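You operate a simulated robot arm through the tools that you are given. There is no shell and no other tool. Be economical: measure what you need, move in short steps, check, and stop when the job is done.

Carry out the task below with a simulated robot arm. There is one attempt and no reset: what you move stays moved.

TASK
Switch the feeder off, then put both pads back in the chute.
Fine: the pads in the trough; set the dial to 1 and slide the yellow slider of the gauge back.

The check looks at the end state, three seconds after you hand in, the way a careful person would. Anything else that was tipped, shoved, dropped, spilled or broken makes it a failure.

THE ROBOT
A 7-joint arm with a two-finger parallel gripper, fixed in place. Base frame: the origin is at the foot of the arm, x ahead of it, y to its left, z up; the work surface is at about z = 0.019. Readings come in m, rad, newtons and seconds.
With the tool pointing down near the work surface it reaches from about 0.24 to 0.62 m from the base axis. Its first joint turns from -1.152 to 1.152 rad. Payload 2.6 kg.
The TCP is the grasp point between the finger pads, 0.03 m short of the fingertips. In the tool frame z runs along the fingers and y along their closing line. Largest opening 0.094 m; finger width 0.028, thickness 0.01; the body of the gripper, 0.05 by 0.096 m, starts 0.055 m behind the TCP.
Orientation is told as [roll, pitch, yaw] about the base's x, y, z axes, in that order, counted from this pose: with the fingers straight down and closing along the base's y, the tool's x points along the base's -x, its y along +y and its z along -z.

THE INTERFACE
- The arm moves only by the tool jog_arm. Its argument "moves" is a list of rows, each an object (a shift or turn left out is 0, a gripper value left out holds the last) with "hand": the opening, from 0 (shut) to 1 (fully open); "translation": the shift along the base's x, y, z in m, a list of three; "dr": the turn, a rotation vector about the base's x, y, z in rad, a list of three. In form: [{"hand": hand, "translation": [dx, dy, dz], "dr": [wx, wy, wz]}, ...]. A call has 1 to 20 rows; each row shifts and turns the commanded pose from where the row before left it. A row lasts 0.2 s, in which the tool goes at most 0.05 m and 0.15 rad; a call with a longer step from one row to the next is refused whole, and so is a gripper value outside its range. Where a pose cannot be reached the arm comes as near as it can. A force on the tool above 70 N (or 10 N above the force at the start of the call, whichever is more), or a blocked arm, ends the call early, and 0.2 s more pass. Each finger travels about 0.072 m/s and halts on what it meets, pressing with about 38 N; the grip force reading is that of the motor and also rises with nothing between the fingers. The clock runs only during rows and for 0.2 s after the last one: add rows that do not move to give the fingers time. It gives the time, the measured TCP pose, the force on the tool (base axes), the opening and the grip force at its end, in the units of the frame above (readings bear some noise), and new pictures: "views" is both (left out), scene, wrist or none.
- Cameras (640 x 400 px; columns grow to the right, rows downward): "scene" is fixed at [0.0282, 0.4074, 0.5442]; the picture's right is [-0.84, -0.54, 0.00], its down [-0.37, 0.58, -0.72] and it looks along [0.39, -0.61, -0.69] (base axes); focal length 214 px, centre (320, 200). "wrist" rides on the gripper at [0.076, 0.014, -0.102] in the tool frame; the picture's right is [-0.18, 0.98, 0.00], its down [-0.75, -0.14, -0.64] and it looks along [-0.63, -0.12, 0.77] (tool axes); focal length 243 px, centre (320, 200). There is no depth. A picture from a camera that has moved, and an enlarged one, comes with that camera's place and axes in the base frame and with its lens. The place of the scene camera against the robot may be out by one fixed shift of up to 0.025 m in any direction.
- enlarge(camera, box): a new picture of the part [left, top, right, bottom] of that camera's present view, enlarged. The clock stands still meanwhile.
- close_job(): hands the job in; it is judged then, once.

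Go step by step. Nothing tells you positions but the pictures and the camera data: compare them with the known pose of the tool, close in by small moves and look again before you grip or let go. The budget is 120 turns and 200 pictures, counting those below and the enlarged ones. Unless the task says otherwise, let go and move clear before handing in, and close with one line.

The tools are called after "Request:" by a JSON object that holds its "name" and its "arguments". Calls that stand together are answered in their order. jog_arm: Moves the arm, as the interface text tells. Its arguments: {"type":"object","properties":{"moves":{"type":"array","items":{"type":"object","properties":{"hand":{"type":"number"},"translation":{"type":"array","items":{"type":"number"}},"dr":{"type":"array","items":{"type":"number"}}}}},"views":{"type":"string","enum":["both","scene","wrist","none"]}},"required":["moves"]} The other tools are called the same way: enlarge (camera, box) takes an enlarged picture of a part of a camera's view; close_job () hands the job in.

At the start:

```text
t: 0.0
tool_pos: [0.2985, 0.2051, 0.4119]
orientation: [-0.001, -0.001, -0.001]
wrist_force: [-0.3, -0.1, -0.4]
grip_width: 0.0939
finger_force: 0.1
```

scene: 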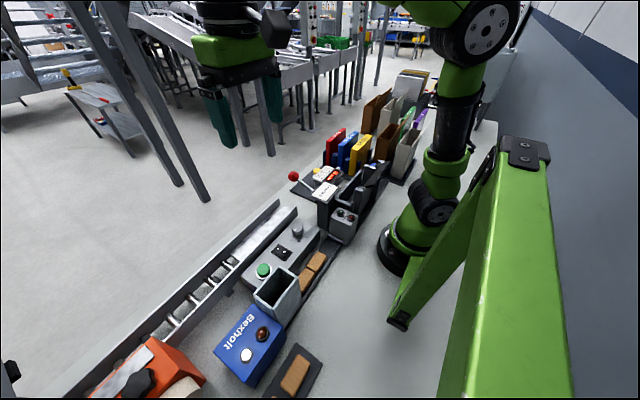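
wrist: 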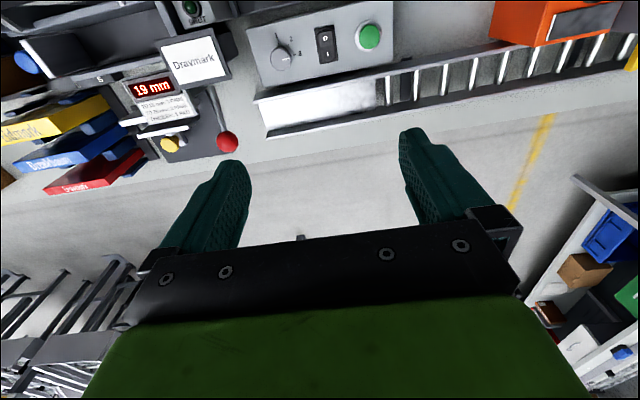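

I see a feeder with a dial, rocker switch, green button, a chute, and a few brown pads. I'll enlarge the pictures to identify each part.

Request:
{"name": "enlarge", "arguments": {"camera": "scene", "box": [200, 200, 360, 300]}}

Request:
{"name": "enlarge", "arguments": {"camera": "scene", "box": [200, 300, 360, 400]}}

Request:
{"name": "enlarge", "arguments": {"camera": "scene", "box": [280, 120, 440, 220]}}

Request:
{"name": "enlarge", "arguments": {"camera": "wrist", "box": [80, 0, 400, 200]}}

```text
4.00 times, centred on (280, 250) of scene
camera zoom: at [0.0282, 0.4074, 0.5442], right [-0.84, -0.54, 0.0], down [-0.37, 0.58, -0.72], along [0.39, -0.61, -0.69], focal length 858 px, centre (480, 0)
```

zoom: 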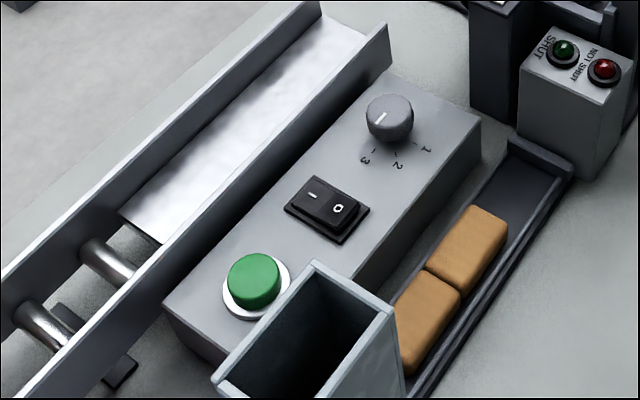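

```text
4.00 times, centred on (280, 350) of scene
camera zoom: at [0.0282, 0.4074, 0.5442], right [-0.84, -0.54, 0.0], down [-0.37, 0.58, -0.72], along [0.39, -0.61, -0.69], focal length 858 px, centre (480, -400)
```

zoom: 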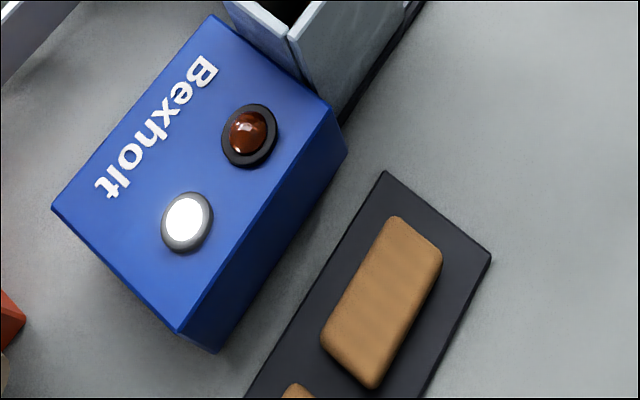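

```text
4.00 times, centred on (360, 170) of scene
camera zoom: at [0.0282, 0.4074, 0.5442], right [-0.84, -0.54, 0.0], down [-0.37, 0.58, -0.72], along [0.39, -0.61, -0.69], focal length 858 px, centre (160, 320)
```

zoom: 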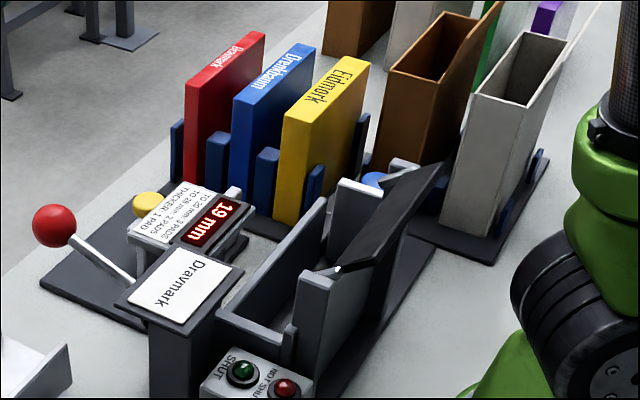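

```text
2.00 times, centred on (240, 100) of wrist
camera zoom: at [0.2219, 0.2177, 0.5141], right [0.18, 0.98, 0.0], down [0.75, -0.14, 0.64], along [0.63, -0.12, -0.77], focal length 485 px, centre (480, 400)
```

zoom: 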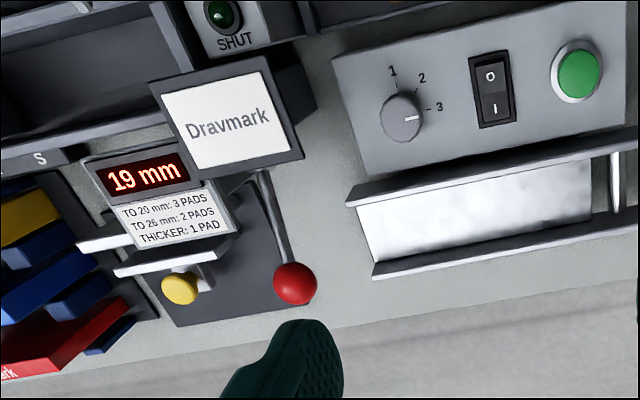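

The rocker reads I/O, the dial appears to be at 3, two pads are in the trough next to the chute, and the gauge has a yellow knob. I'll move back and down for a closer view of the feeder.

Request:
{"name": "jog_arm", "arguments": {"moves": [{"translation": [-0.03, 0, -0.03]}, {"translation": [-0.03, 0, -0.03]}, {"translation": [0, 0, -0.03]}, {"translation": [0, 0, 0]}]}}

```text
t: 1.0
tool_pos: [0.2368, 0.2029, 0.3218]
orientation: [-0.001, 0.001, -0.001]
wrist_force: [-0.4, 0.8, 0.0]
grip_width: 0.094
finger_force: 0.2
camera wrist: at [0.1614, 0.2161, 0.4243], right [0.18, 0.98, 0.0], down [0.75, -0.14, 0.64], along [0.63, -0.12, -0.77], focal length 243 px, centre (320, 200)
```

scene: 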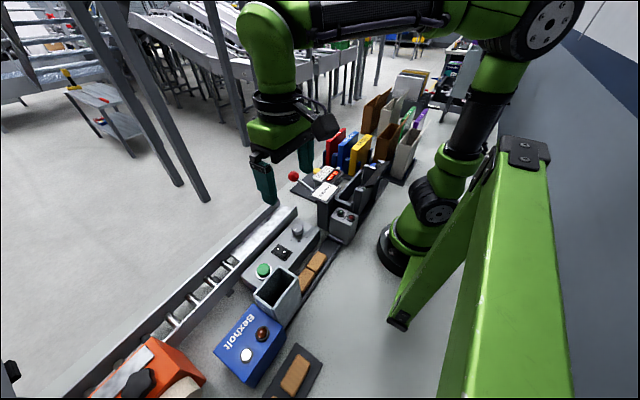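
wrist: 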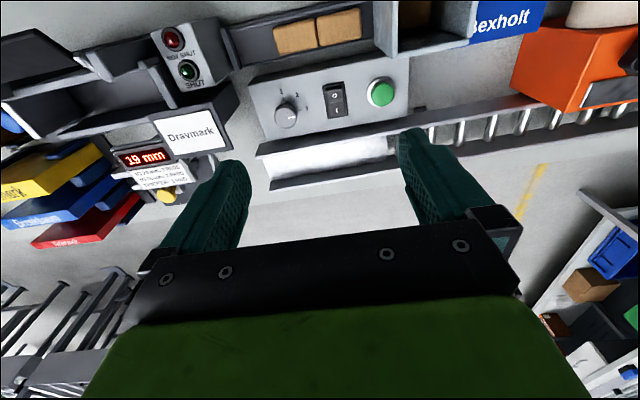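

Request:
{"name": "enlarge", "arguments": {"camera": "wrist", "box": [230, 0, 470, 150]}}

Request:
{"name": "enlarge", "arguments": {"camera": "wrist", "box": [0, 0, 256, 160]}}

```text
2.67 times, centred on (350, 75) of wrist
camera zoom: at [0.1614, 0.2161, 0.4243], right [0.18, 0.98, 0.0], down [0.75, -0.14, 0.64], along [0.63, -0.12, -0.77], focal length 647 px, centre (240, 533)
```

zoom: 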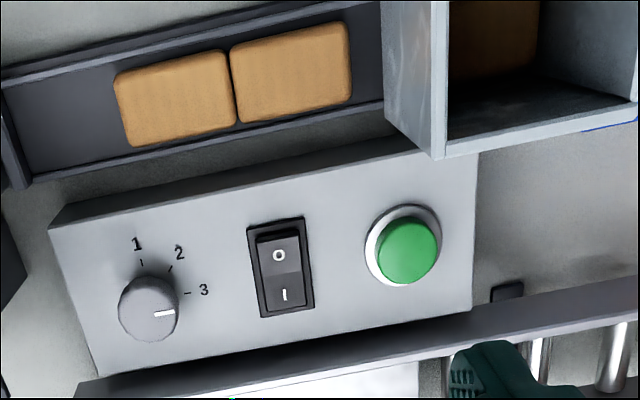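

```text
2.50 times, centred on (128, 80) of wrist
camera zoom: at [0.1614, 0.2161, 0.4243], right [0.18, 0.98, 0.0], down [0.75, -0.14, 0.64], along [0.63, -0.12, -0.77], focal length 606 px, centre (800, 500)
```

zoom: 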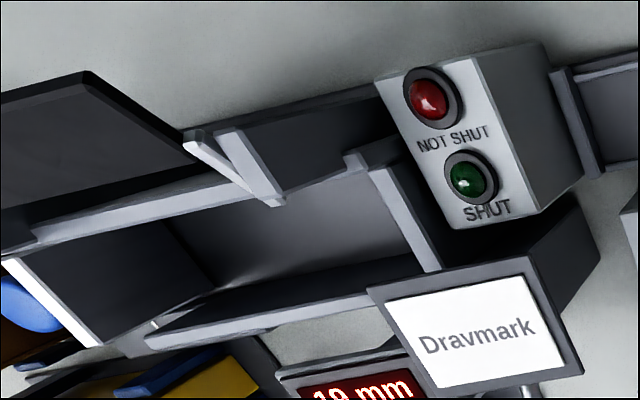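

The rocker's O end is near (0.273, 0.216, 0.06), on the base side. I'll come down above it with the fingers open for a closer look before pressing.

Request:
{"name": "jog_arm", "arguments": {"moves": [{"translation": [0.01, 0.005, -0.045]}, {"translation": [0.01, 0.005, -0.045]}, {"translation": [0.005, 0.003, -0.045]}, {"translation": [0, 0, -0.03]}, {"translation": [0, 0, 0]}], "views": "wrist"}}

```text
t: 2.2
tool_pos: [0.2638, 0.2165, 0.157]
orientation: [0.0, 0.0, -0.001]
wrist_force: [-0.3, -0.7, 0.2]
grip_width: 0.094
finger_force: 0.0
camera wrist: at [0.1877, 0.2286, 0.2589], right [0.18, 0.98, 0.0], down [0.75, -0.14, 0.64], along [0.63, -0.12, -0.77], focal length 243 px, centre (320, 200)
```

wrist: 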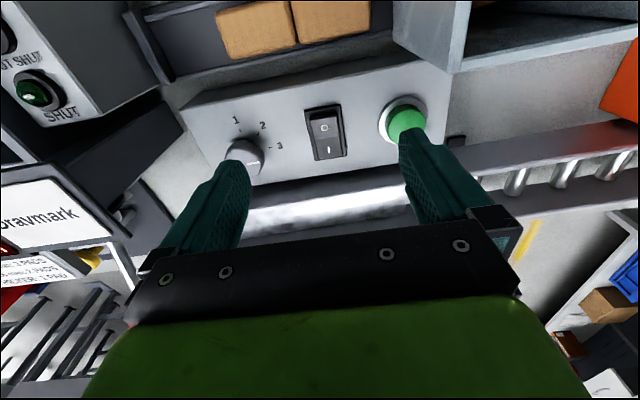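

The triangulation agrees with the earlier view, putting O at (0.2736, 0.2154, 0.058) and the O end at x ≈ 0.264. I'll close the fingers, tilt slightly and lower to just above it.

Request:
{"name": "jog_arm", "arguments": {"moves": [{"hand": 0, "dr": [0, 0.15, 0]}, {"dr": [0, 0.15, 0], "translation": [0.001, -0.001, -0.02]}, {"translation": [0, 0, -0.02]}, {"translation": [0, 0, -0.012]}, {}, {}]}}

```text
t: 3.6
tool_pos: [0.2643, 0.216, 0.1044]
orientation: [0.0, 0.3, 0.001]
wrist_force: [-0.5, -0.4, -0.5]
grip_width: 0.0
finger_force: 32.8
camera wrist: at [0.2218, 0.2292, 0.224], right [0.18, 0.98, -0.05], down [0.91, -0.14, 0.39], along [0.38, -0.12, -0.92], focal length 243 px, centre (320, 200)
```

scene: 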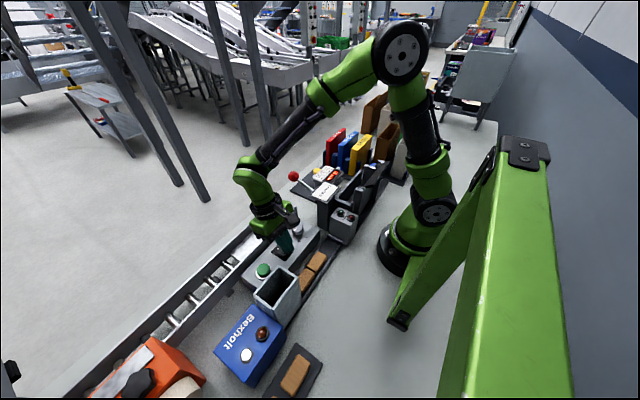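
wrist: 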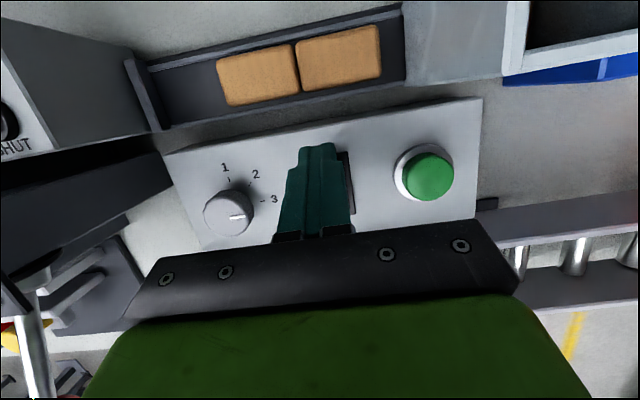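

The tip sits about 1 cm above the O end. I'll press down in small steps and watch the force.

Request:
{"name": "jog_arm", "arguments": {"moves": [{"translation": [0, 0, -0.005]}, {"translation": [0, 0, -0.003]}, {"translation": [0, 0, -0.003]}, {"translation": [0, 0, -0.002]}, {}], "views": "none"}}

```text
t: 4.8
tool_pos: [0.2634, 0.216, 0.092]
orientation: [0.001, 0.299, -0.001]
wrist_force: [0.0, -0.7, 0.6]
grip_width: 0.0
finger_force: 33.4
```

Request:
{"name": "jog_arm", "arguments": {"moves": [{"translation": [0, 0, -0.002]}, {"translation": [0, 0, -0.002]}, {"translation": [0, 0, -0.002]}, {}], "views": "wrist"}}

```text
t: 5.6
tool_pos: [0.2637, 0.2169, 0.09]
orientation: [0.001, 0.3, -0.003]
wrist_force: [-2.1, -2.7, 9.8]
grip_width: 0.0001
finger_force: 33.5
stopped in row 4: the force on the tool passed its limit (the readings are from after the stop); the commanded pose is now the measured one
camera wrist: at [0.2219, 0.2299, 0.21], right [0.18, 0.98, -0.05], down [0.91, -0.14, 0.39], along [0.38, -0.12, -0.92], focal length 243 px, centre (320, 200)
```

wrist: 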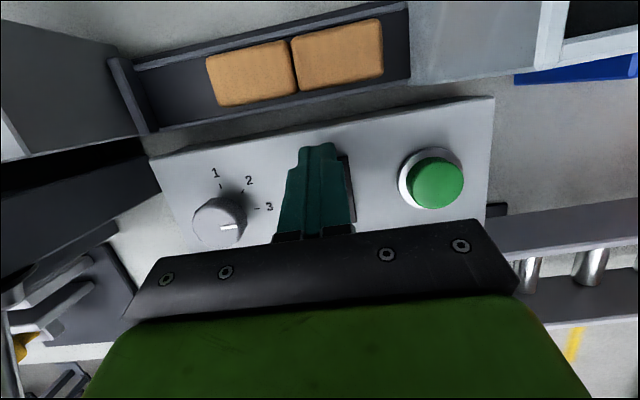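

Contact came at a tip height of about 0.057. I'll lift and see whether the rocker flipped.

Request:
{"name": "jog_arm", "arguments": {"moves": [{"translation": [0, 0, 0.02]}, {"translation": [-0.03, -0.0, 0.03]}, {"translation": [-0.02, 0, 0.02]}, {}], "views": "wrist"}}

Request:
{"name": "enlarge", "arguments": {"camera": "wrist", "box": [200, 100, 440, 250]}}

Request:
{"name": "enlarge", "arguments": {"camera": "scene", "box": [240, 220, 320, 270]}}

```text
t: 6.6
tool_pos: [0.214, 0.2176, 0.1588]
orientation: [0.0, 0.301, -0.004]
wrist_force: [0.1, -0.2, 0.1]
grip_width: 0.0
finger_force: 33.2
camera wrist: at [0.1723, 0.2301, 0.2791], right [0.18, 0.98, -0.05], down [0.91, -0.14, 0.39], along [0.38, -0.12, -0.92], focal length 243 px, centre (320, 200)
```

wrist: 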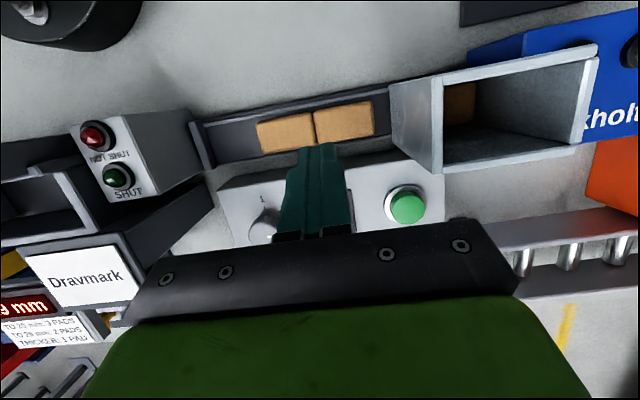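

```text
2.67 times, centred on (320, 175) of wrist
camera zoom: at [0.1723, 0.2301, 0.2791], right [0.18, 0.98, -0.05], down [0.91, -0.14, 0.39], along [0.38, -0.12, -0.92], focal length 647 px, centre (320, 267)
```

zoom: 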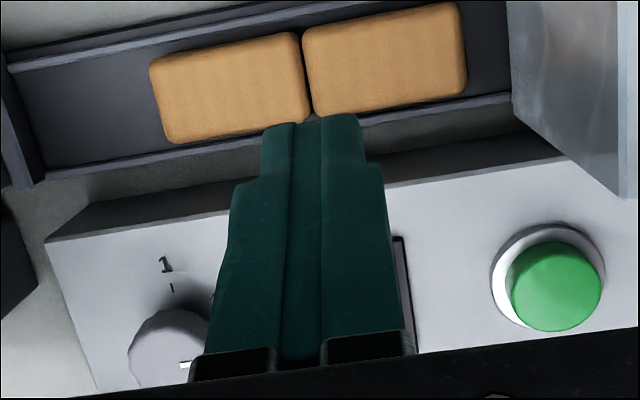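

```text
8.00 times, centred on (280, 245) of scene
camera zoom: at [0.0281, 0.4074, 0.5442], right [-0.84, -0.54, 0.0], down [-0.37, 0.58, -0.72], along [0.39, -0.61, -0.69], focal length 1716 px, centre (640, -160)
```

zoom: 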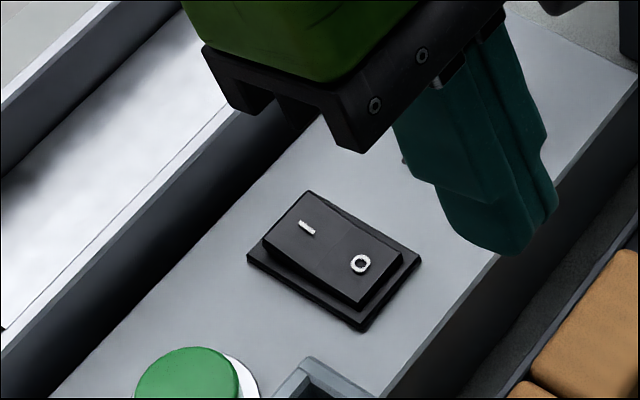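

I can't tell yet whether it flipped. I'll move the gripper aside and compare, and also look at the Bexholt lamps.

Request:
{"name": "jog_arm", "arguments": {"moves": [{"translation": [-0.0, 0, 0.04], "dr": [0, -0.15, 0], "hand": 1}, {"translation": [0.0, 0, 0.04], "dr": [0, -0.15, 0]}, {}, {}], "views": "wrist"}}

Request:
{"name": "enlarge", "arguments": {"camera": "wrist", "box": [230, 60, 390, 160]}}

Request:
{"name": "enlarge", "arguments": {"camera": "scene", "box": [200, 200, 360, 300]}}

Request:
{"name": "enlarge", "arguments": {"camera": "scene", "box": [200, 300, 360, 400]}}

```text
t: 7.6
tool_pos: [0.214, 0.2175, 0.2377]
orientation: [0.001, -0.002, -0.005]
wrist_force: [-1.3, -0.3, -0.5]
grip_width: 0.0939
finger_force: 0.1
camera wrist: at [0.1378, 0.2313, 0.3405], right [0.19, 0.98, 0.0], down [0.75, -0.14, 0.64], along [0.63, -0.12, -0.77], focal length 243 px, centre (320, 200)
```

wrist: 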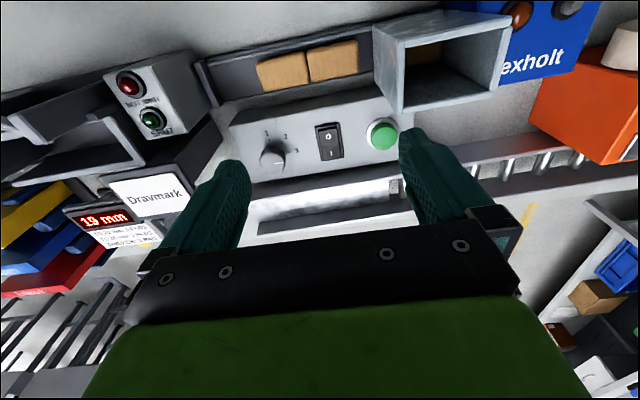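

```text
4.00 times, centred on (310, 110) of wrist
camera zoom: at [0.1378, 0.2313, 0.3405], right [0.19, 0.98, 0.0], down [0.75, -0.14, 0.64], along [0.63, -0.12, -0.77], focal length 970 px, centre (360, 560)
```

zoom: 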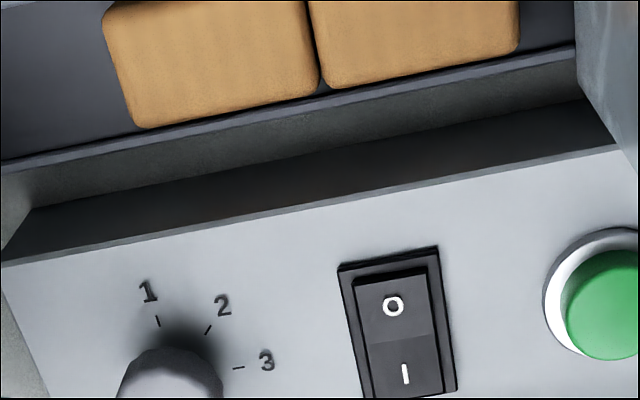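

```text
4.00 times, centred on (280, 250) of scene
camera zoom: at [0.0281, 0.4074, 0.5442], right [-0.84, -0.54, 0.0], down [-0.37, 0.58, -0.72], along [0.39, -0.61, -0.69], focal length 858 px, centre (480, 0)
```

zoom: 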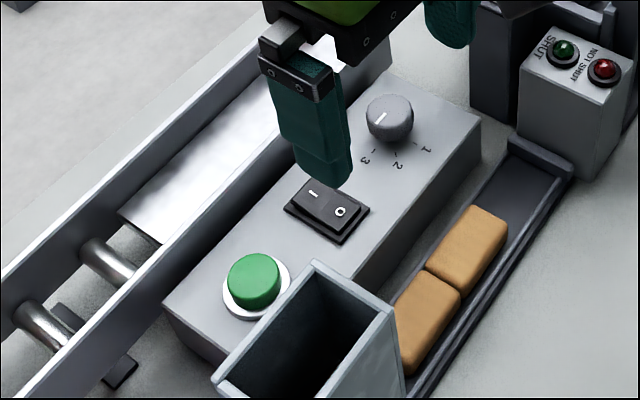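

```text
4.00 times, centred on (280, 350) of scene
camera zoom: at [0.0281, 0.4074, 0.5442], right [-0.84, -0.54, 0.0], down [-0.37, 0.58, -0.72], along [0.39, -0.61, -0.69], focal length 858 px, centre (480, -400)
```

zoom: 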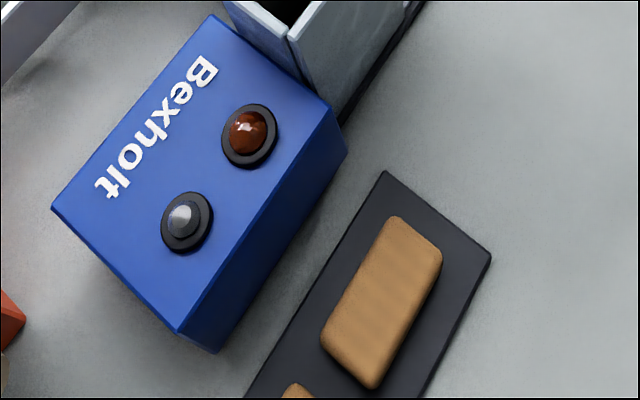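

The white lamp on the Bexholt box went dark and the O side is down, so the feeder is off. Next I'll look straight down into the chute and over the trough.

Request:
{"name": "jog_arm", "arguments": {"moves": [{"translation": [0.02, 0.03, 0.0], "dr": [0, 0.15, 0]}, {"translation": [0.01, 0.03, 0.0], "dr": [0, 0.15, 0]}, {"dr": [0, 0.15, 0]}, {}, {}], "views": "wrist"}}

Request:
{"name": "enlarge", "arguments": {"camera": "wrist", "box": [240, 50, 480, 200]}}

```text
t: 8.8
tool_pos: [0.2435, 0.2769, 0.239]
orientation: [-0.002, 0.451, -0.003]
wrist_force: [0.1, 0.4, -0.3]
grip_width: 0.0939
finger_force: 0.0
camera wrist: at [0.2208, 0.2904, 0.364], right [0.17, 0.98, -0.08], down [0.96, -0.14, 0.25], along [0.23, -0.12, -0.96], focal length 243 px, centre (320, 200)
```

wrist: 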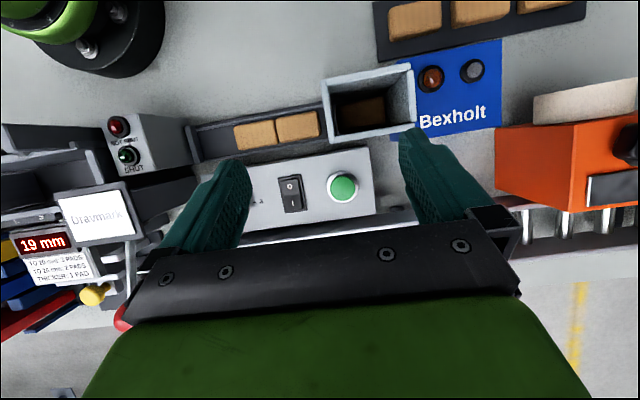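

```text
2.67 times, centred on (360, 125) of wrist
camera zoom: at [0.2208, 0.2904, 0.364], right [0.17, 0.98, -0.08], down [0.96, -0.14, 0.25], along [0.23, -0.12, -0.96], focal length 647 px, centre (213, 400)
```

zoom: 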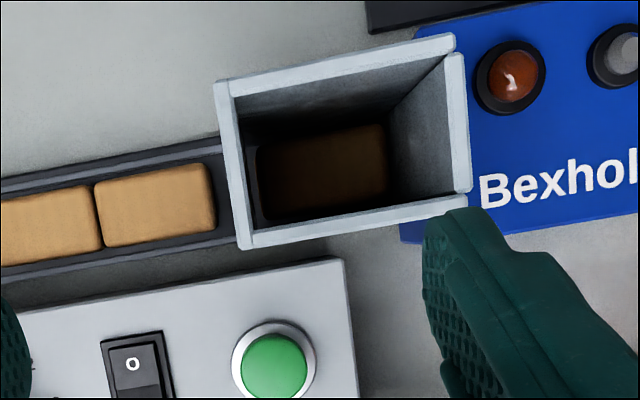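

The chute's inner opening is about 0.040 × 0.067 m, centred near (0.197, 0.3185), with its top at z ≈ 0.138, and one pad already lies flat at the bottom. The fingers won't fit inside, so I'll release each pad from the rim. Now I'll level the tool, yaw 90° and look at the trough pads.

Request:
{"name": "jog_arm", "arguments": {"moves": [{"translation": [-0.01, -0.02, 0.0], "dr": [0, -0.15, 0]}, {"translation": [-0.01, -0.02, 0.0], "dr": [0, -0.15, 0]}, {"dr": [0, -0.15, 0], "translation": [0, -0.02, 0]}, {"dr": [0, 0, 0.1428]}, {"dr": [0, 0, 0.1428]}, {"dr": [0, 0, 0.1428]}, {"dr": [0, 0, 0.1428]}, {"dr": [0, 0, 0.1428]}, {"dr": [0, 0, 0.1428]}, {"dr": [0, 0, 0.1428]}, {"dr": [0, 0, 0.1428]}, {"dr": [0, 0, 0.1428]}, {"dr": [0, 0, 0.1428]}, {"dr": [0, 0, 0.1428]}, {"translation": [-0.015, 0, -0.03]}, {"translation": [-0.01, 0, -0.03]}, {}]}}

Request:
{"name": "enlarge", "arguments": {"camera": "wrist", "box": [200, 0, 440, 150]}}

```text
t: 12.4
tool_pos: [0.1974, 0.218, 0.1792]
orientation: [0.001, -0.002, 1.567]
wrist_force: [0.5, -0.1, 0.6]
grip_width: 0.094
finger_force: 0.0
camera wrist: at [0.1836, 0.1401, 0.2816], right [-0.98, 0.19, 0.0], down [0.14, 0.75, 0.64], along [0.12, 0.63, -0.77], focal length 243 px, centre (320, 200)
```

scene: 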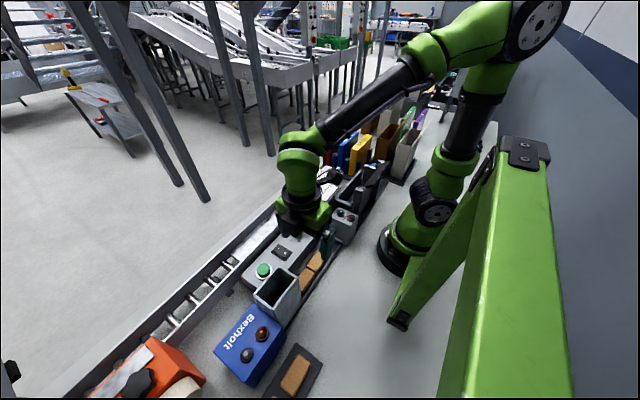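
wrist: 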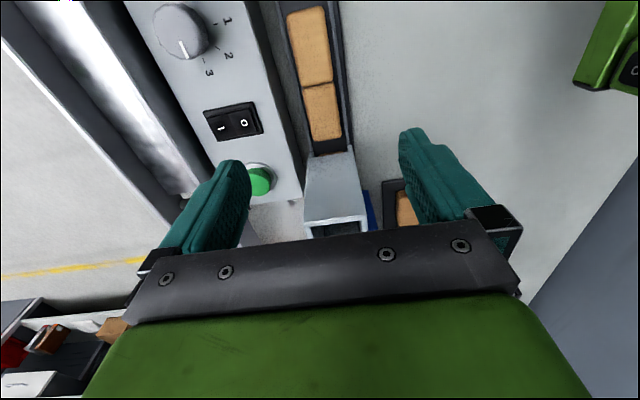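

```text
2.67 times, centred on (320, 75) of wrist
camera zoom: at [0.1836, 0.1401, 0.2816], right [-0.98, 0.19, 0.0], down [0.14, 0.75, 0.64], along [0.12, 0.63, -0.77], focal length 647 px, centre (320, 533)
```

zoom: 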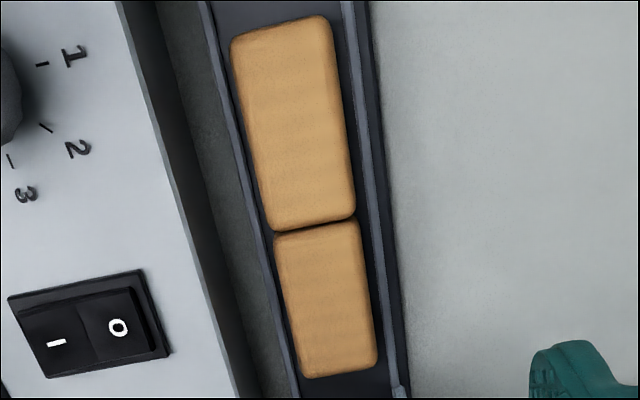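

Pad A spans about y 0.147–0.198 and pad B about y 0.201–0.252. Both are centred at x ≈ 0.198 and 0.031 wide. I need the wall height relative to the pads, so I'll zoom the scene camera.

Request:
{"name": "enlarge", "arguments": {"camera": "scene", "box": [280, 230, 344, 270]}}

Request:
{"name": "enlarge", "arguments": {"camera": "scene", "box": [290, 260, 338, 290]}}

```text
10.00 times, centred on (312, 250) of scene
camera zoom: at [0.0281, 0.4074, 0.5442], right [-0.84, -0.54, 0.0], down [-0.37, 0.58, -0.72], along [0.39, -0.61, -0.69], focal length 2145 px, centre (400, -300)
```

zoom: 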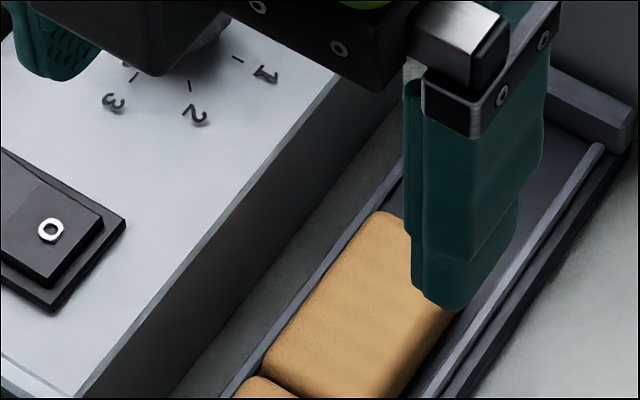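

```text
13.33 times, centred on (314, 275) of scene
camera zoom: at [0.0281, 0.4074, 0.5442], right [-0.84, -0.54, 0.0], down [-0.37, 0.58, -0.72], along [0.39, -0.61, -0.69], focal length 2860 px, centre (400, -800)
```

zoom: 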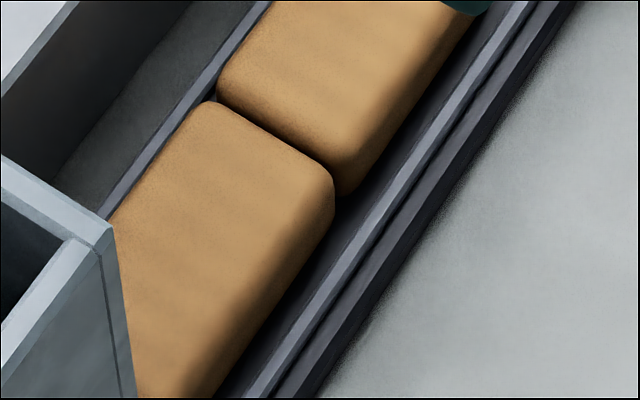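

The trough rails are low and the pads stand above them. I'll go above pad B with a partial opening and look again before lowering.

Request:
{"name": "jog_arm", "arguments": {"moves": [{"hand": 0.48, "translation": [0.0005, 0.0085, -0.03]}, {"translation": [0, 0, -0.03]}, {"translation": [0, 0, -0.025]}, {}, {}]}}

Request:
{"name": "enlarge", "arguments": {"camera": "scene", "box": [270, 230, 350, 280]}}

Request:
{"name": "enlarge", "arguments": {"camera": "wrist", "box": [200, 50, 440, 200]}}

```text
t: 13.6
tool_pos: [0.199, 0.2257, 0.0949]
orientation: [0.002, 0.0, 1.567]
wrist_force: [0.0, 0.2, -0.2]
grip_width: 0.0451
finger_force: 0.0
camera wrist: at [0.185, 0.1478, 0.1972], right [-0.98, 0.19, 0.0], down [0.14, 0.75, 0.64], along [0.12, 0.63, -0.77], focal length 243 px, centre (320, 200)
```

scene: 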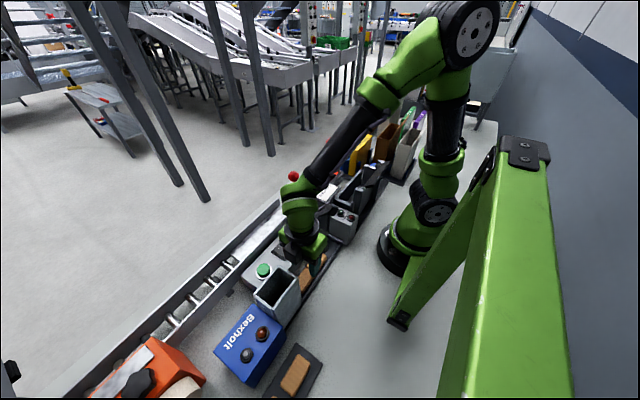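
wrist: 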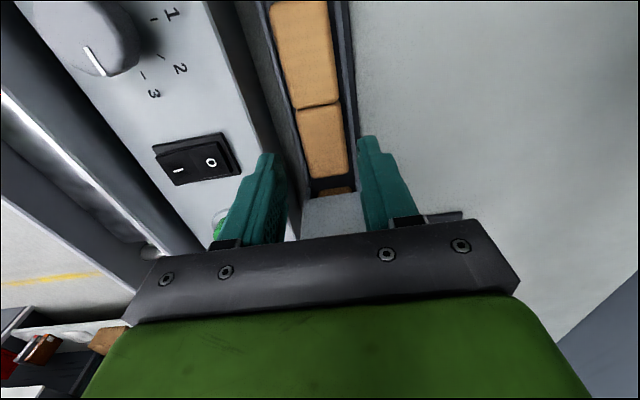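

```text
8.00 times, centred on (310, 255) of scene
camera zoom: at [0.0282, 0.4074, 0.5442], right [-0.84, -0.54, 0.0], down [-0.37, 0.58, -0.72], along [0.39, -0.61, -0.69], focal length 1716 px, centre (400, -240)
```

zoom: 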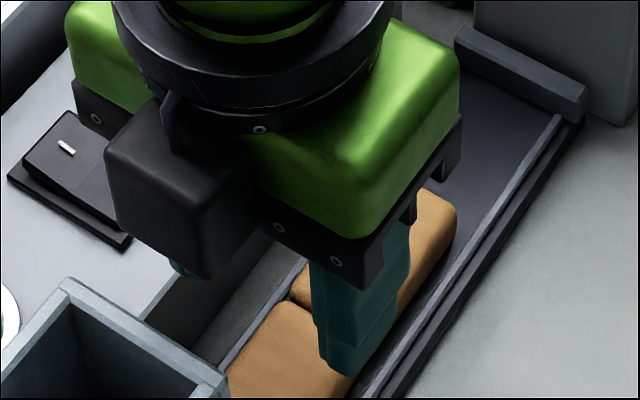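

```text
2.67 times, centred on (320, 125) of wrist
camera zoom: at [0.185, 0.1478, 0.1972], right [-0.98, 0.19, 0.0], down [0.14, 0.75, 0.64], along [0.12, 0.63, -0.77], focal length 647 px, centre (320, 400)
```

zoom: 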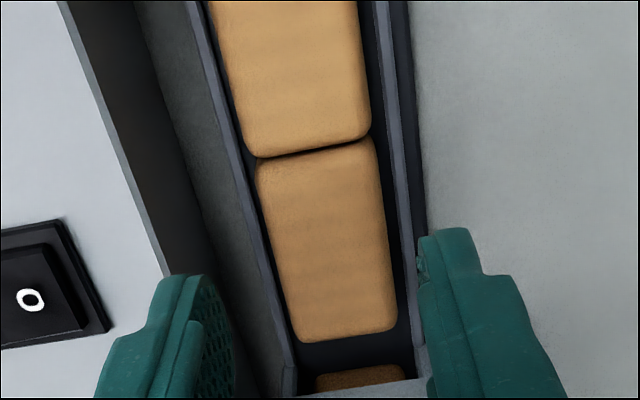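

Pad B is centred near (0.198, 0.2325) with its top at about z 0.032, and it is thin, around 11 mm. I'll lower astride it in small steps, watching for contact with the rails.

Request:
{"name": "jog_arm", "arguments": {"moves": [{"hand": 0.45, "translation": [-0.001, 0.0065, -0.015]}, {"translation": [0, 0, -0.012]}, {"translation": [0, 0, -0.004]}, {"translation": [0, 0, -0.002]}, {}]}}

Request:
{"name": "enlarge", "arguments": {"camera": "wrist", "box": [200, 50, 440, 200]}}

Request:
{"name": "enlarge", "arguments": {"camera": "scene", "box": [270, 250, 334, 290]}}

```text
t: 14.8
tool_pos: [0.1973, 0.2306, 0.0621]
orientation: [0.002, 0.001, 1.568]
wrist_force: [0.0, 0.6, -0.1]
grip_width: 0.0426
finger_force: 0.1
camera wrist: at [0.1837, 0.1541, 0.1638], right [-0.98, 0.19, 0.0], down [0.14, 0.75, 0.64], along [0.12, 0.63, -0.77], focal length 243 px, centre (320, 200)
```

scene: 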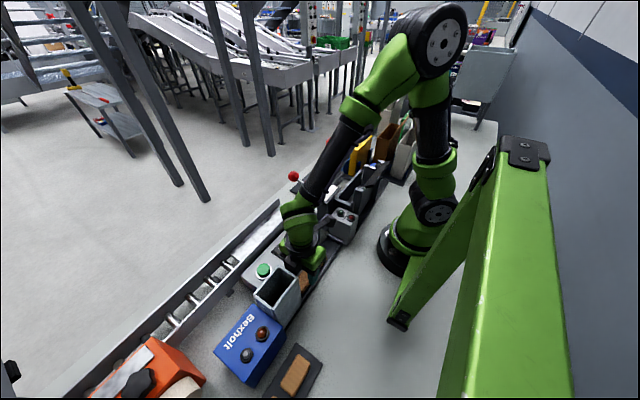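
wrist: 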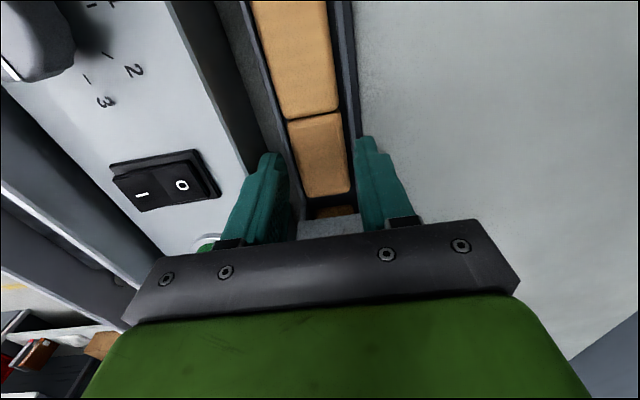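

```text
2.67 times, centred on (320, 125) of wrist
camera zoom: at [0.1837, 0.1541, 0.1638], right [-0.98, 0.19, 0.0], down [0.14, 0.75, 0.64], along [0.12, 0.63, -0.77], focal length 647 px, centre (320, 400)
```

zoom: 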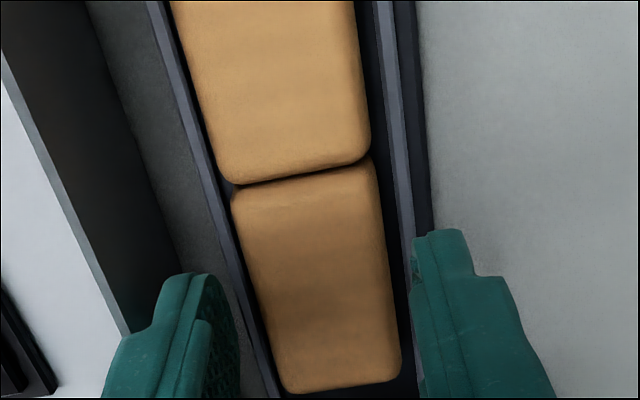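

```text
10.00 times, centred on (302, 270) of scene
camera zoom: at [0.0282, 0.4074, 0.5442], right [-0.84, -0.54, 0.0], down [-0.37, 0.58, -0.72], along [0.39, -0.61, -0.69], focal length 2145 px, centre (500, -500)
```

zoom: 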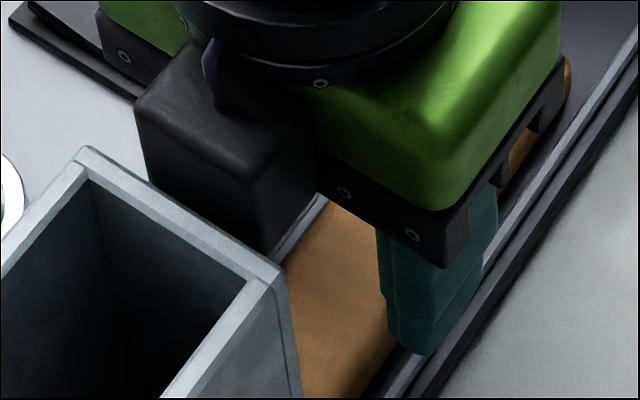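

The fingers straddle pad B with clearance and tips at z ≈ 0.032. I'll lower a few more millimetres carefully.

Request:
{"name": "jog_arm", "arguments": {"moves": [{"translation": [0.0005, 0.001, -0.0015]}, {"translation": [0, 0, -0.0015]}, {"translation": [0, 0, -0.0015]}, {}], "views": "none"}}

```text
t: 15.8
tool_pos: [0.198, 0.233, 0.0566]
orientation: [0.0, 0.001, 1.567]
wrist_force: [0.6, 0.4, -0.2]
grip_width: 0.0422
finger_force: 0.1
```

No contact yet. I'll close the fingers here and check the width.

Request:
{"name": "jog_arm", "arguments": {"moves": [{"hand": 0.38}, {"hand": 0.3}, {"hand": 0.3}], "views": "wrist"}}

Request:
{"name": "enlarge", "arguments": {"camera": "wrist", "box": [200, 50, 440, 200]}}

```text
t: 16.6
tool_pos: [0.2002, 0.2335, 0.0584]
orientation: [-0.001, -0.003, 1.568]
wrist_force: [1.8, -0.5, 6.2]
grip_width: 0.0297
finger_force: 1.1
camera wrist: at [0.1845, 0.156, 0.1594], right [-0.98, 0.19, 0.0], down [0.14, 0.75, 0.64], along [0.12, 0.63, -0.77], focal length 243 px, centre (320, 200)
```

wrist: 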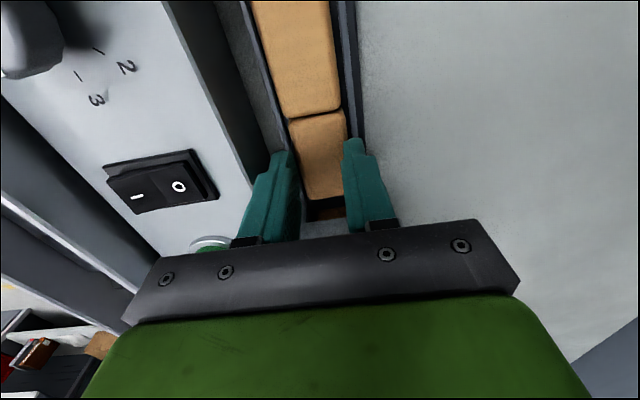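

```text
2.67 times, centred on (320, 125) of wrist
camera zoom: at [0.1845, 0.156, 0.1594], right [-0.98, 0.19, 0.0], down [0.14, 0.75, 0.64], along [0.12, 0.63, -0.77], focal length 647 px, centre (320, 400)
```

zoom: 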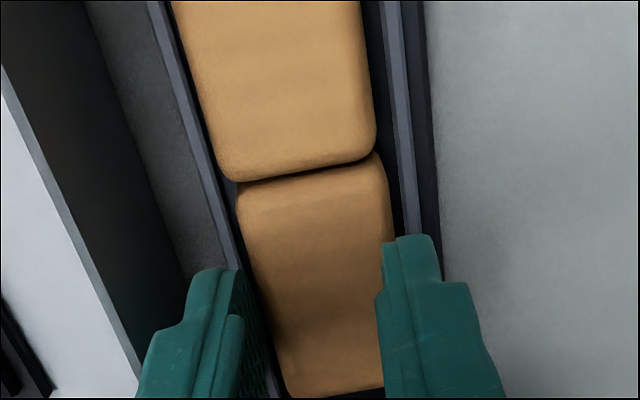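

The fingers seem to ride up on the pad's rounded edge, so they're too high. I'll reopen, look, then probe lower.

Request:
{"name": "jog_arm", "arguments": {"moves": [{"hand": 0.4}, {"hand": 0.45}, {}, {}], "views": "none"}}

Request:
{"name": "enlarge", "arguments": {"camera": "wrist", "box": [240, 70, 400, 170]}}

Request:
{"name": "enlarge", "arguments": {"camera": "scene", "box": [286, 262, 334, 292]}}

```text
t: 17.6
tool_pos: [0.1978, 0.2333, 0.0578]
orientation: [0.001, 0.0, 1.568]
wrist_force: [-2.2, 0.5, 5.5]
grip_width: 0.043
finger_force: 0.5
```

```text
4.00 times, centred on (320, 120) of wrist
camera zoom: at [0.184, 0.1557, 0.1591], right [-0.98, 0.19, 0.0], down [0.14, 0.75, 0.64], along [0.12, 0.63, -0.77], focal length 970 px, centre (320, 520)
```

zoom: 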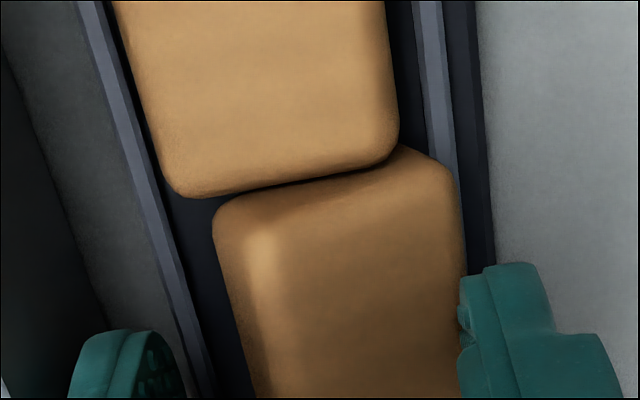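

```text
13.33 times, centred on (310, 277) of scene
camera zoom: at [0.0281, 0.4074, 0.5442], right [-0.84, -0.54, 0.0], down [-0.37, 0.58, -0.72], along [0.39, -0.61, -0.69], focal length 2860 px, centre (453, -827)
```

zoom: 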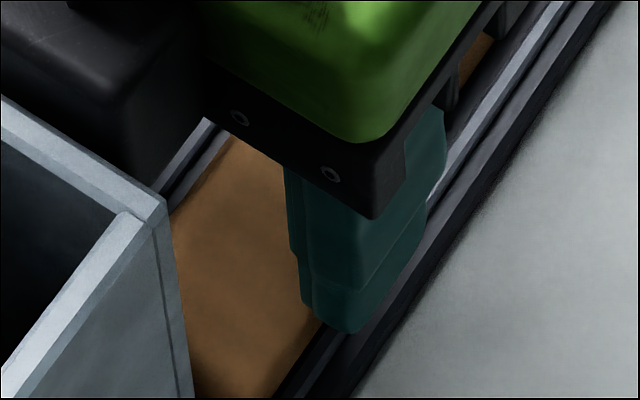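

Pad B shifted slightly with the right finger, so the earlier squeeze was probably just too light. I'll open a little more, go down about 1 mm and close firmly to see the width.

Request:
{"name": "jog_arm", "arguments": {"moves": [{"hand": 0.48}, {"translation": [0, 0, 0.002]}, {}], "views": "wrist"}}

Request:
{"name": "enlarge", "arguments": {"camera": "wrist", "box": [220, 70, 412, 190]}}

```text
t: 18.4
tool_pos: [0.1983, 0.2323, 0.0591]
orientation: [0.001, 0.0, 1.567]
wrist_force: [-0.4, -0.2, 1.3]
grip_width: 0.0452
finger_force: 0.1
camera wrist: at [0.1841, 0.1553, 0.1616], right [-0.98, 0.19, 0.0], down [0.14, 0.75, 0.64], along [0.12, 0.63, -0.77], focal length 243 px, centre (320, 200)
```

wrist: 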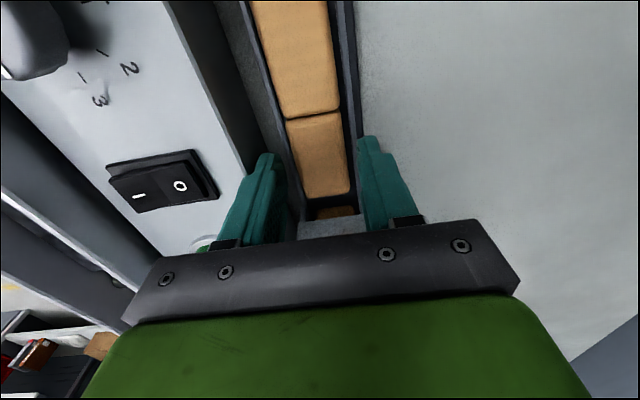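

```text
3.33 times, centred on (316, 130) of wrist
camera zoom: at [0.1841, 0.1553, 0.1616], right [-0.98, 0.19, 0.0], down [0.14, 0.75, 0.64], along [0.12, 0.63, -0.77], focal length 809 px, centre (333, 433)
```

zoom: 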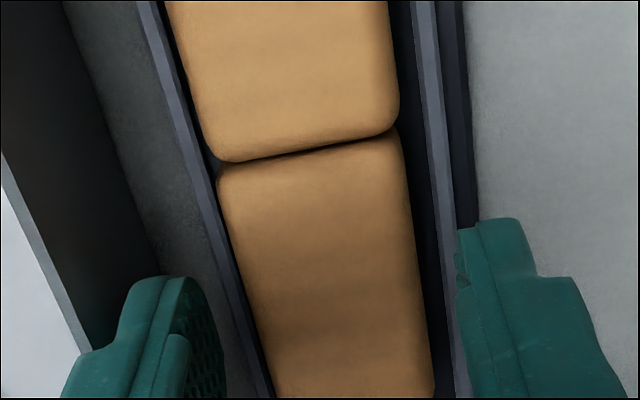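

The pad dropped back flat, about 0.031 wide and centred at x ≈ 0.198. I'll lower to 0.056 and close fully this time.

Request:
{"name": "jog_arm", "arguments": {"moves": [{"translation": [0, 0, -0.002]}, {"translation": [0, 0, -0.0015]}, {"hand": 0.3}, {"hand": 0.1}, {"hand": 0.1}, {"hand": 0.1}], "views": "wrist"}}

Request:
{"name": "enlarge", "arguments": {"camera": "wrist", "box": [220, 70, 412, 190]}}

```text
t: 19.8
tool_pos: [0.1998, 0.2317, 0.0568]
orientation: [0.002, 0.0, 1.566]
wrist_force: [0.4, 0.5, 3.5]
grip_width: 0.032
finger_force: 38.0
camera wrist: at [0.185, 0.1554, 0.158], right [-0.98, 0.19, 0.0], down [0.14, 0.75, 0.64], along [0.12, 0.63, -0.77], focal length 243 px, centre (320, 200)
```

wrist: 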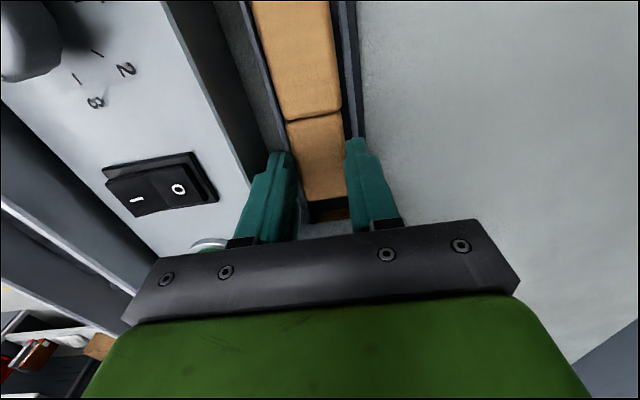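

```text
3.33 times, centred on (316, 130) of wrist
camera zoom: at [0.185, 0.1554, 0.158], right [-0.98, 0.19, 0.0], down [0.14, 0.75, 0.64], along [0.12, 0.63, -0.77], focal length 809 px, centre (333, 433)
```

zoom: 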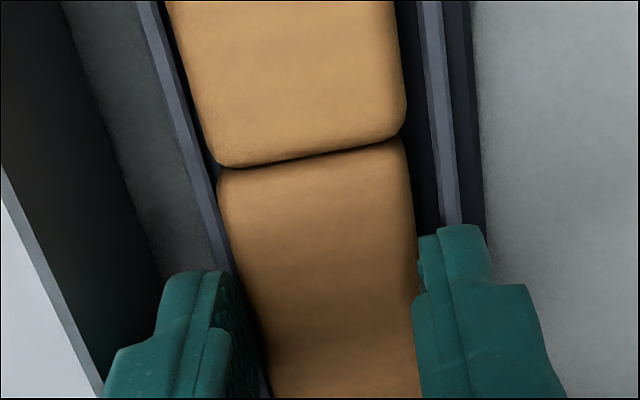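

It's gripped at 0.032 wide with a force of 38 N. I'll lift straight up and check.

Request:
{"name": "jog_arm", "arguments": {"moves": [{"translation": [0, 0, 0.01]}, {"translation": [0, -0.002, 0.02]}, {"translation": [0, 0, 0.03]}, {"translation": [0, 0, 0.04]}, {"translation": [0, 0, 0.04]}, {}]}}

Request:
{"name": "enlarge", "arguments": {"camera": "scene", "box": [240, 200, 368, 280]}}

Request:
{"name": "enlarge", "arguments": {"camera": "wrist", "box": [220, 70, 412, 190]}}

```text
t: 21.2
tool_pos: [0.1984, 0.2288, 0.1957]
orientation: [0.001, 0.0, 1.568]
wrist_force: [0.4, -0.3, -0.8]
grip_width: 0.0319
finger_force: 38.6
camera wrist: at [0.1842, 0.1523, 0.2978], right [-0.98, 0.19, 0.0], down [0.14, 0.75, 0.64], along [0.12, 0.63, -0.77], focal length 243 px, centre (320, 200)
```

scene: 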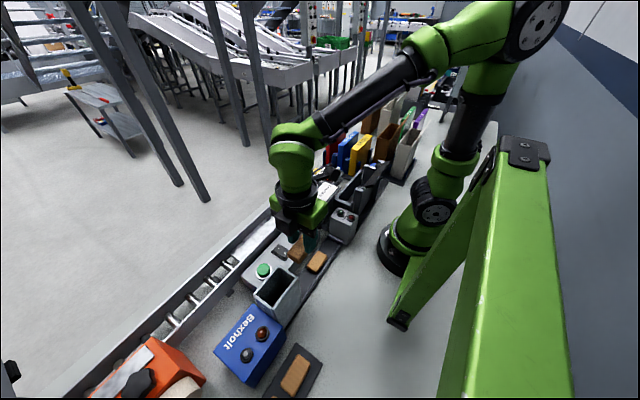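
wrist: 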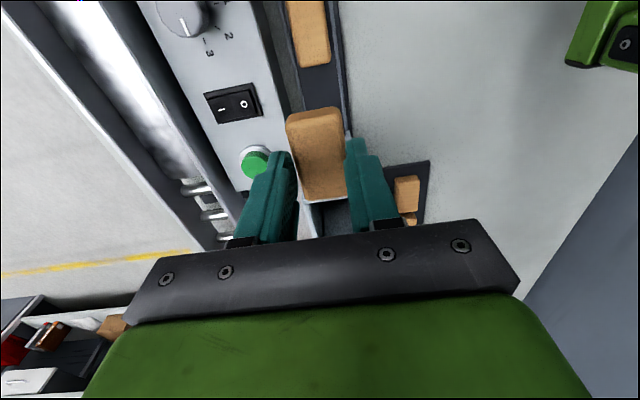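

```text
5.00 times, centred on (304, 240) of scene
camera zoom: at [0.0281, 0.4074, 0.5442], right [-0.84, -0.54, 0.0], down [-0.37, 0.58, -0.72], along [0.39, -0.61, -0.69], focal length 1072 px, centre (400, 0)
```

zoom: 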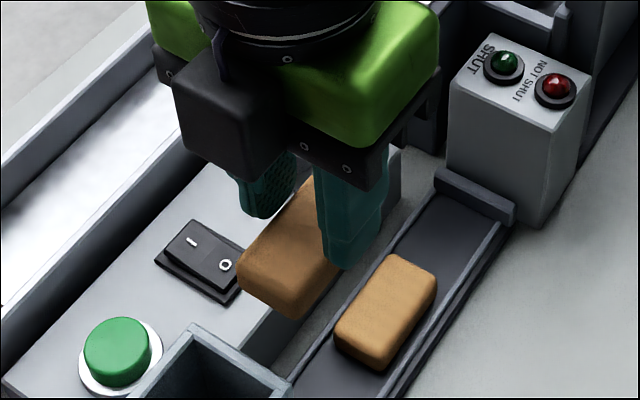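

```text
3.33 times, centred on (316, 130) of wrist
camera zoom: at [0.1842, 0.1523, 0.2978], right [-0.98, 0.19, 0.0], down [0.14, 0.75, 0.64], along [0.12, 0.63, -0.77], focal length 809 px, centre (333, 433)
```

zoom: 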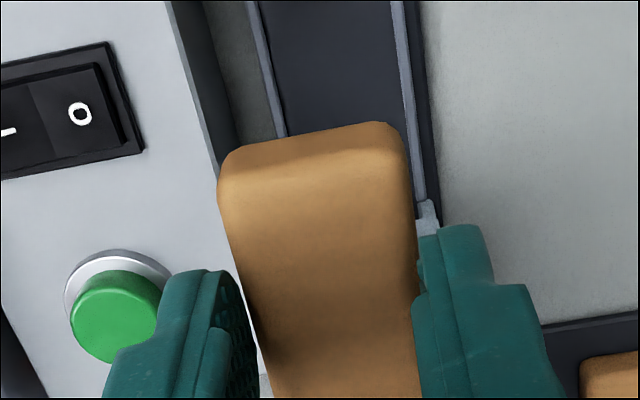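

Pad B is held level. I'll carry it over the chute opening at a safe height and look.

Request:
{"name": "jog_arm", "arguments": {"moves": [{"translation": [0, 0.01, 0.02]}, {"translation": [0, 0.04, 0]}, {"translation": [-0.001, 0.039, 0]}, {}, {}]}}

Request:
{"name": "enlarge", "arguments": {"camera": "scene", "box": [220, 230, 348, 310]}}

Request:
{"name": "enlarge", "arguments": {"camera": "wrist", "box": [220, 70, 412, 190]}}

```text
t: 22.4
tool_pos: [0.1973, 0.3201, 0.2172]
orientation: [-0.001, -0.001, 1.567]
wrist_force: [0.0, 0.7, 0.0]
grip_width: 0.0322
finger_force: 38.3
camera wrist: at [0.1831, 0.2436, 0.319], right [-0.98, 0.19, 0.0], down [0.14, 0.75, 0.64], along [0.12, 0.63, -0.77], focal length 243 px, centre (320, 200)
```

scene: 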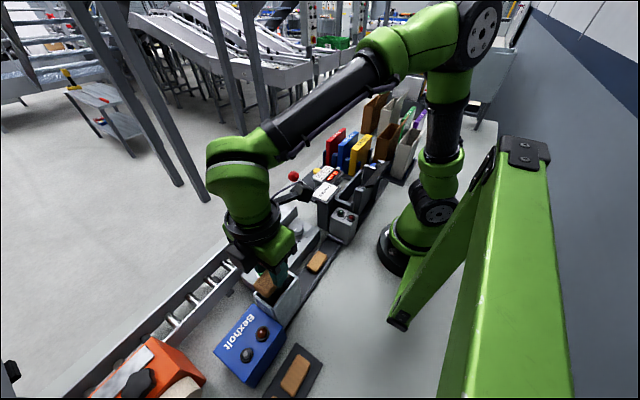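
wrist: 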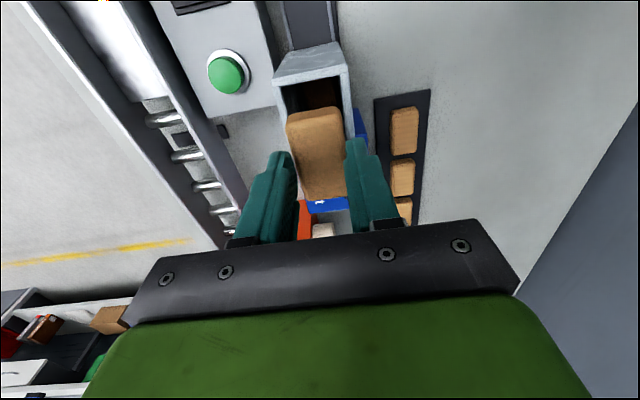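

```text
5.00 times, centred on (284, 270) of scene
camera zoom: at [0.0282, 0.4074, 0.5442], right [-0.84, -0.54, 0.0], down [-0.37, 0.58, -0.72], along [0.39, -0.61, -0.69], focal length 1072 px, centre (500, -150)
```

zoom: 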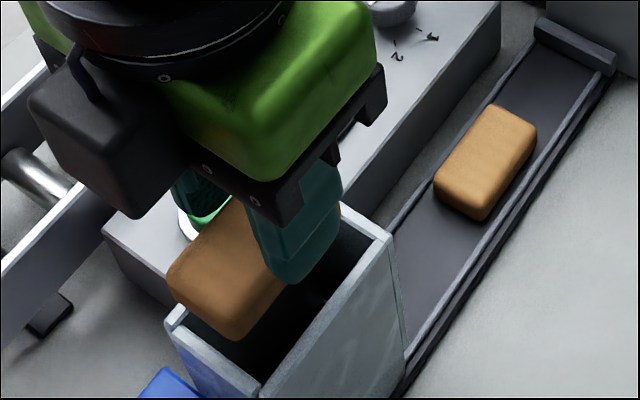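

```text
3.33 times, centred on (316, 130) of wrist
camera zoom: at [0.1831, 0.2436, 0.319], right [-0.98, 0.19, 0.0], down [0.14, 0.75, 0.64], along [0.12, 0.63, -0.77], focal length 809 px, centre (333, 433)
```

zoom: 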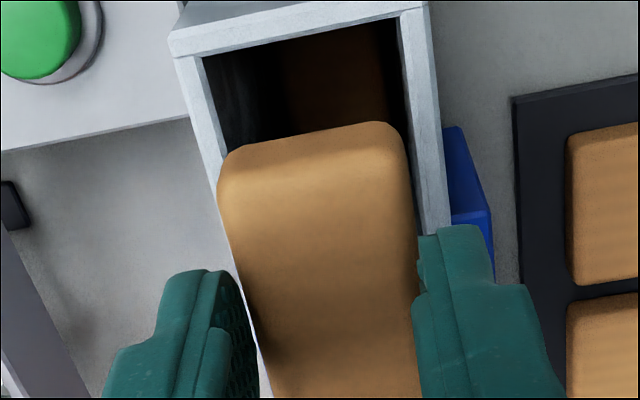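

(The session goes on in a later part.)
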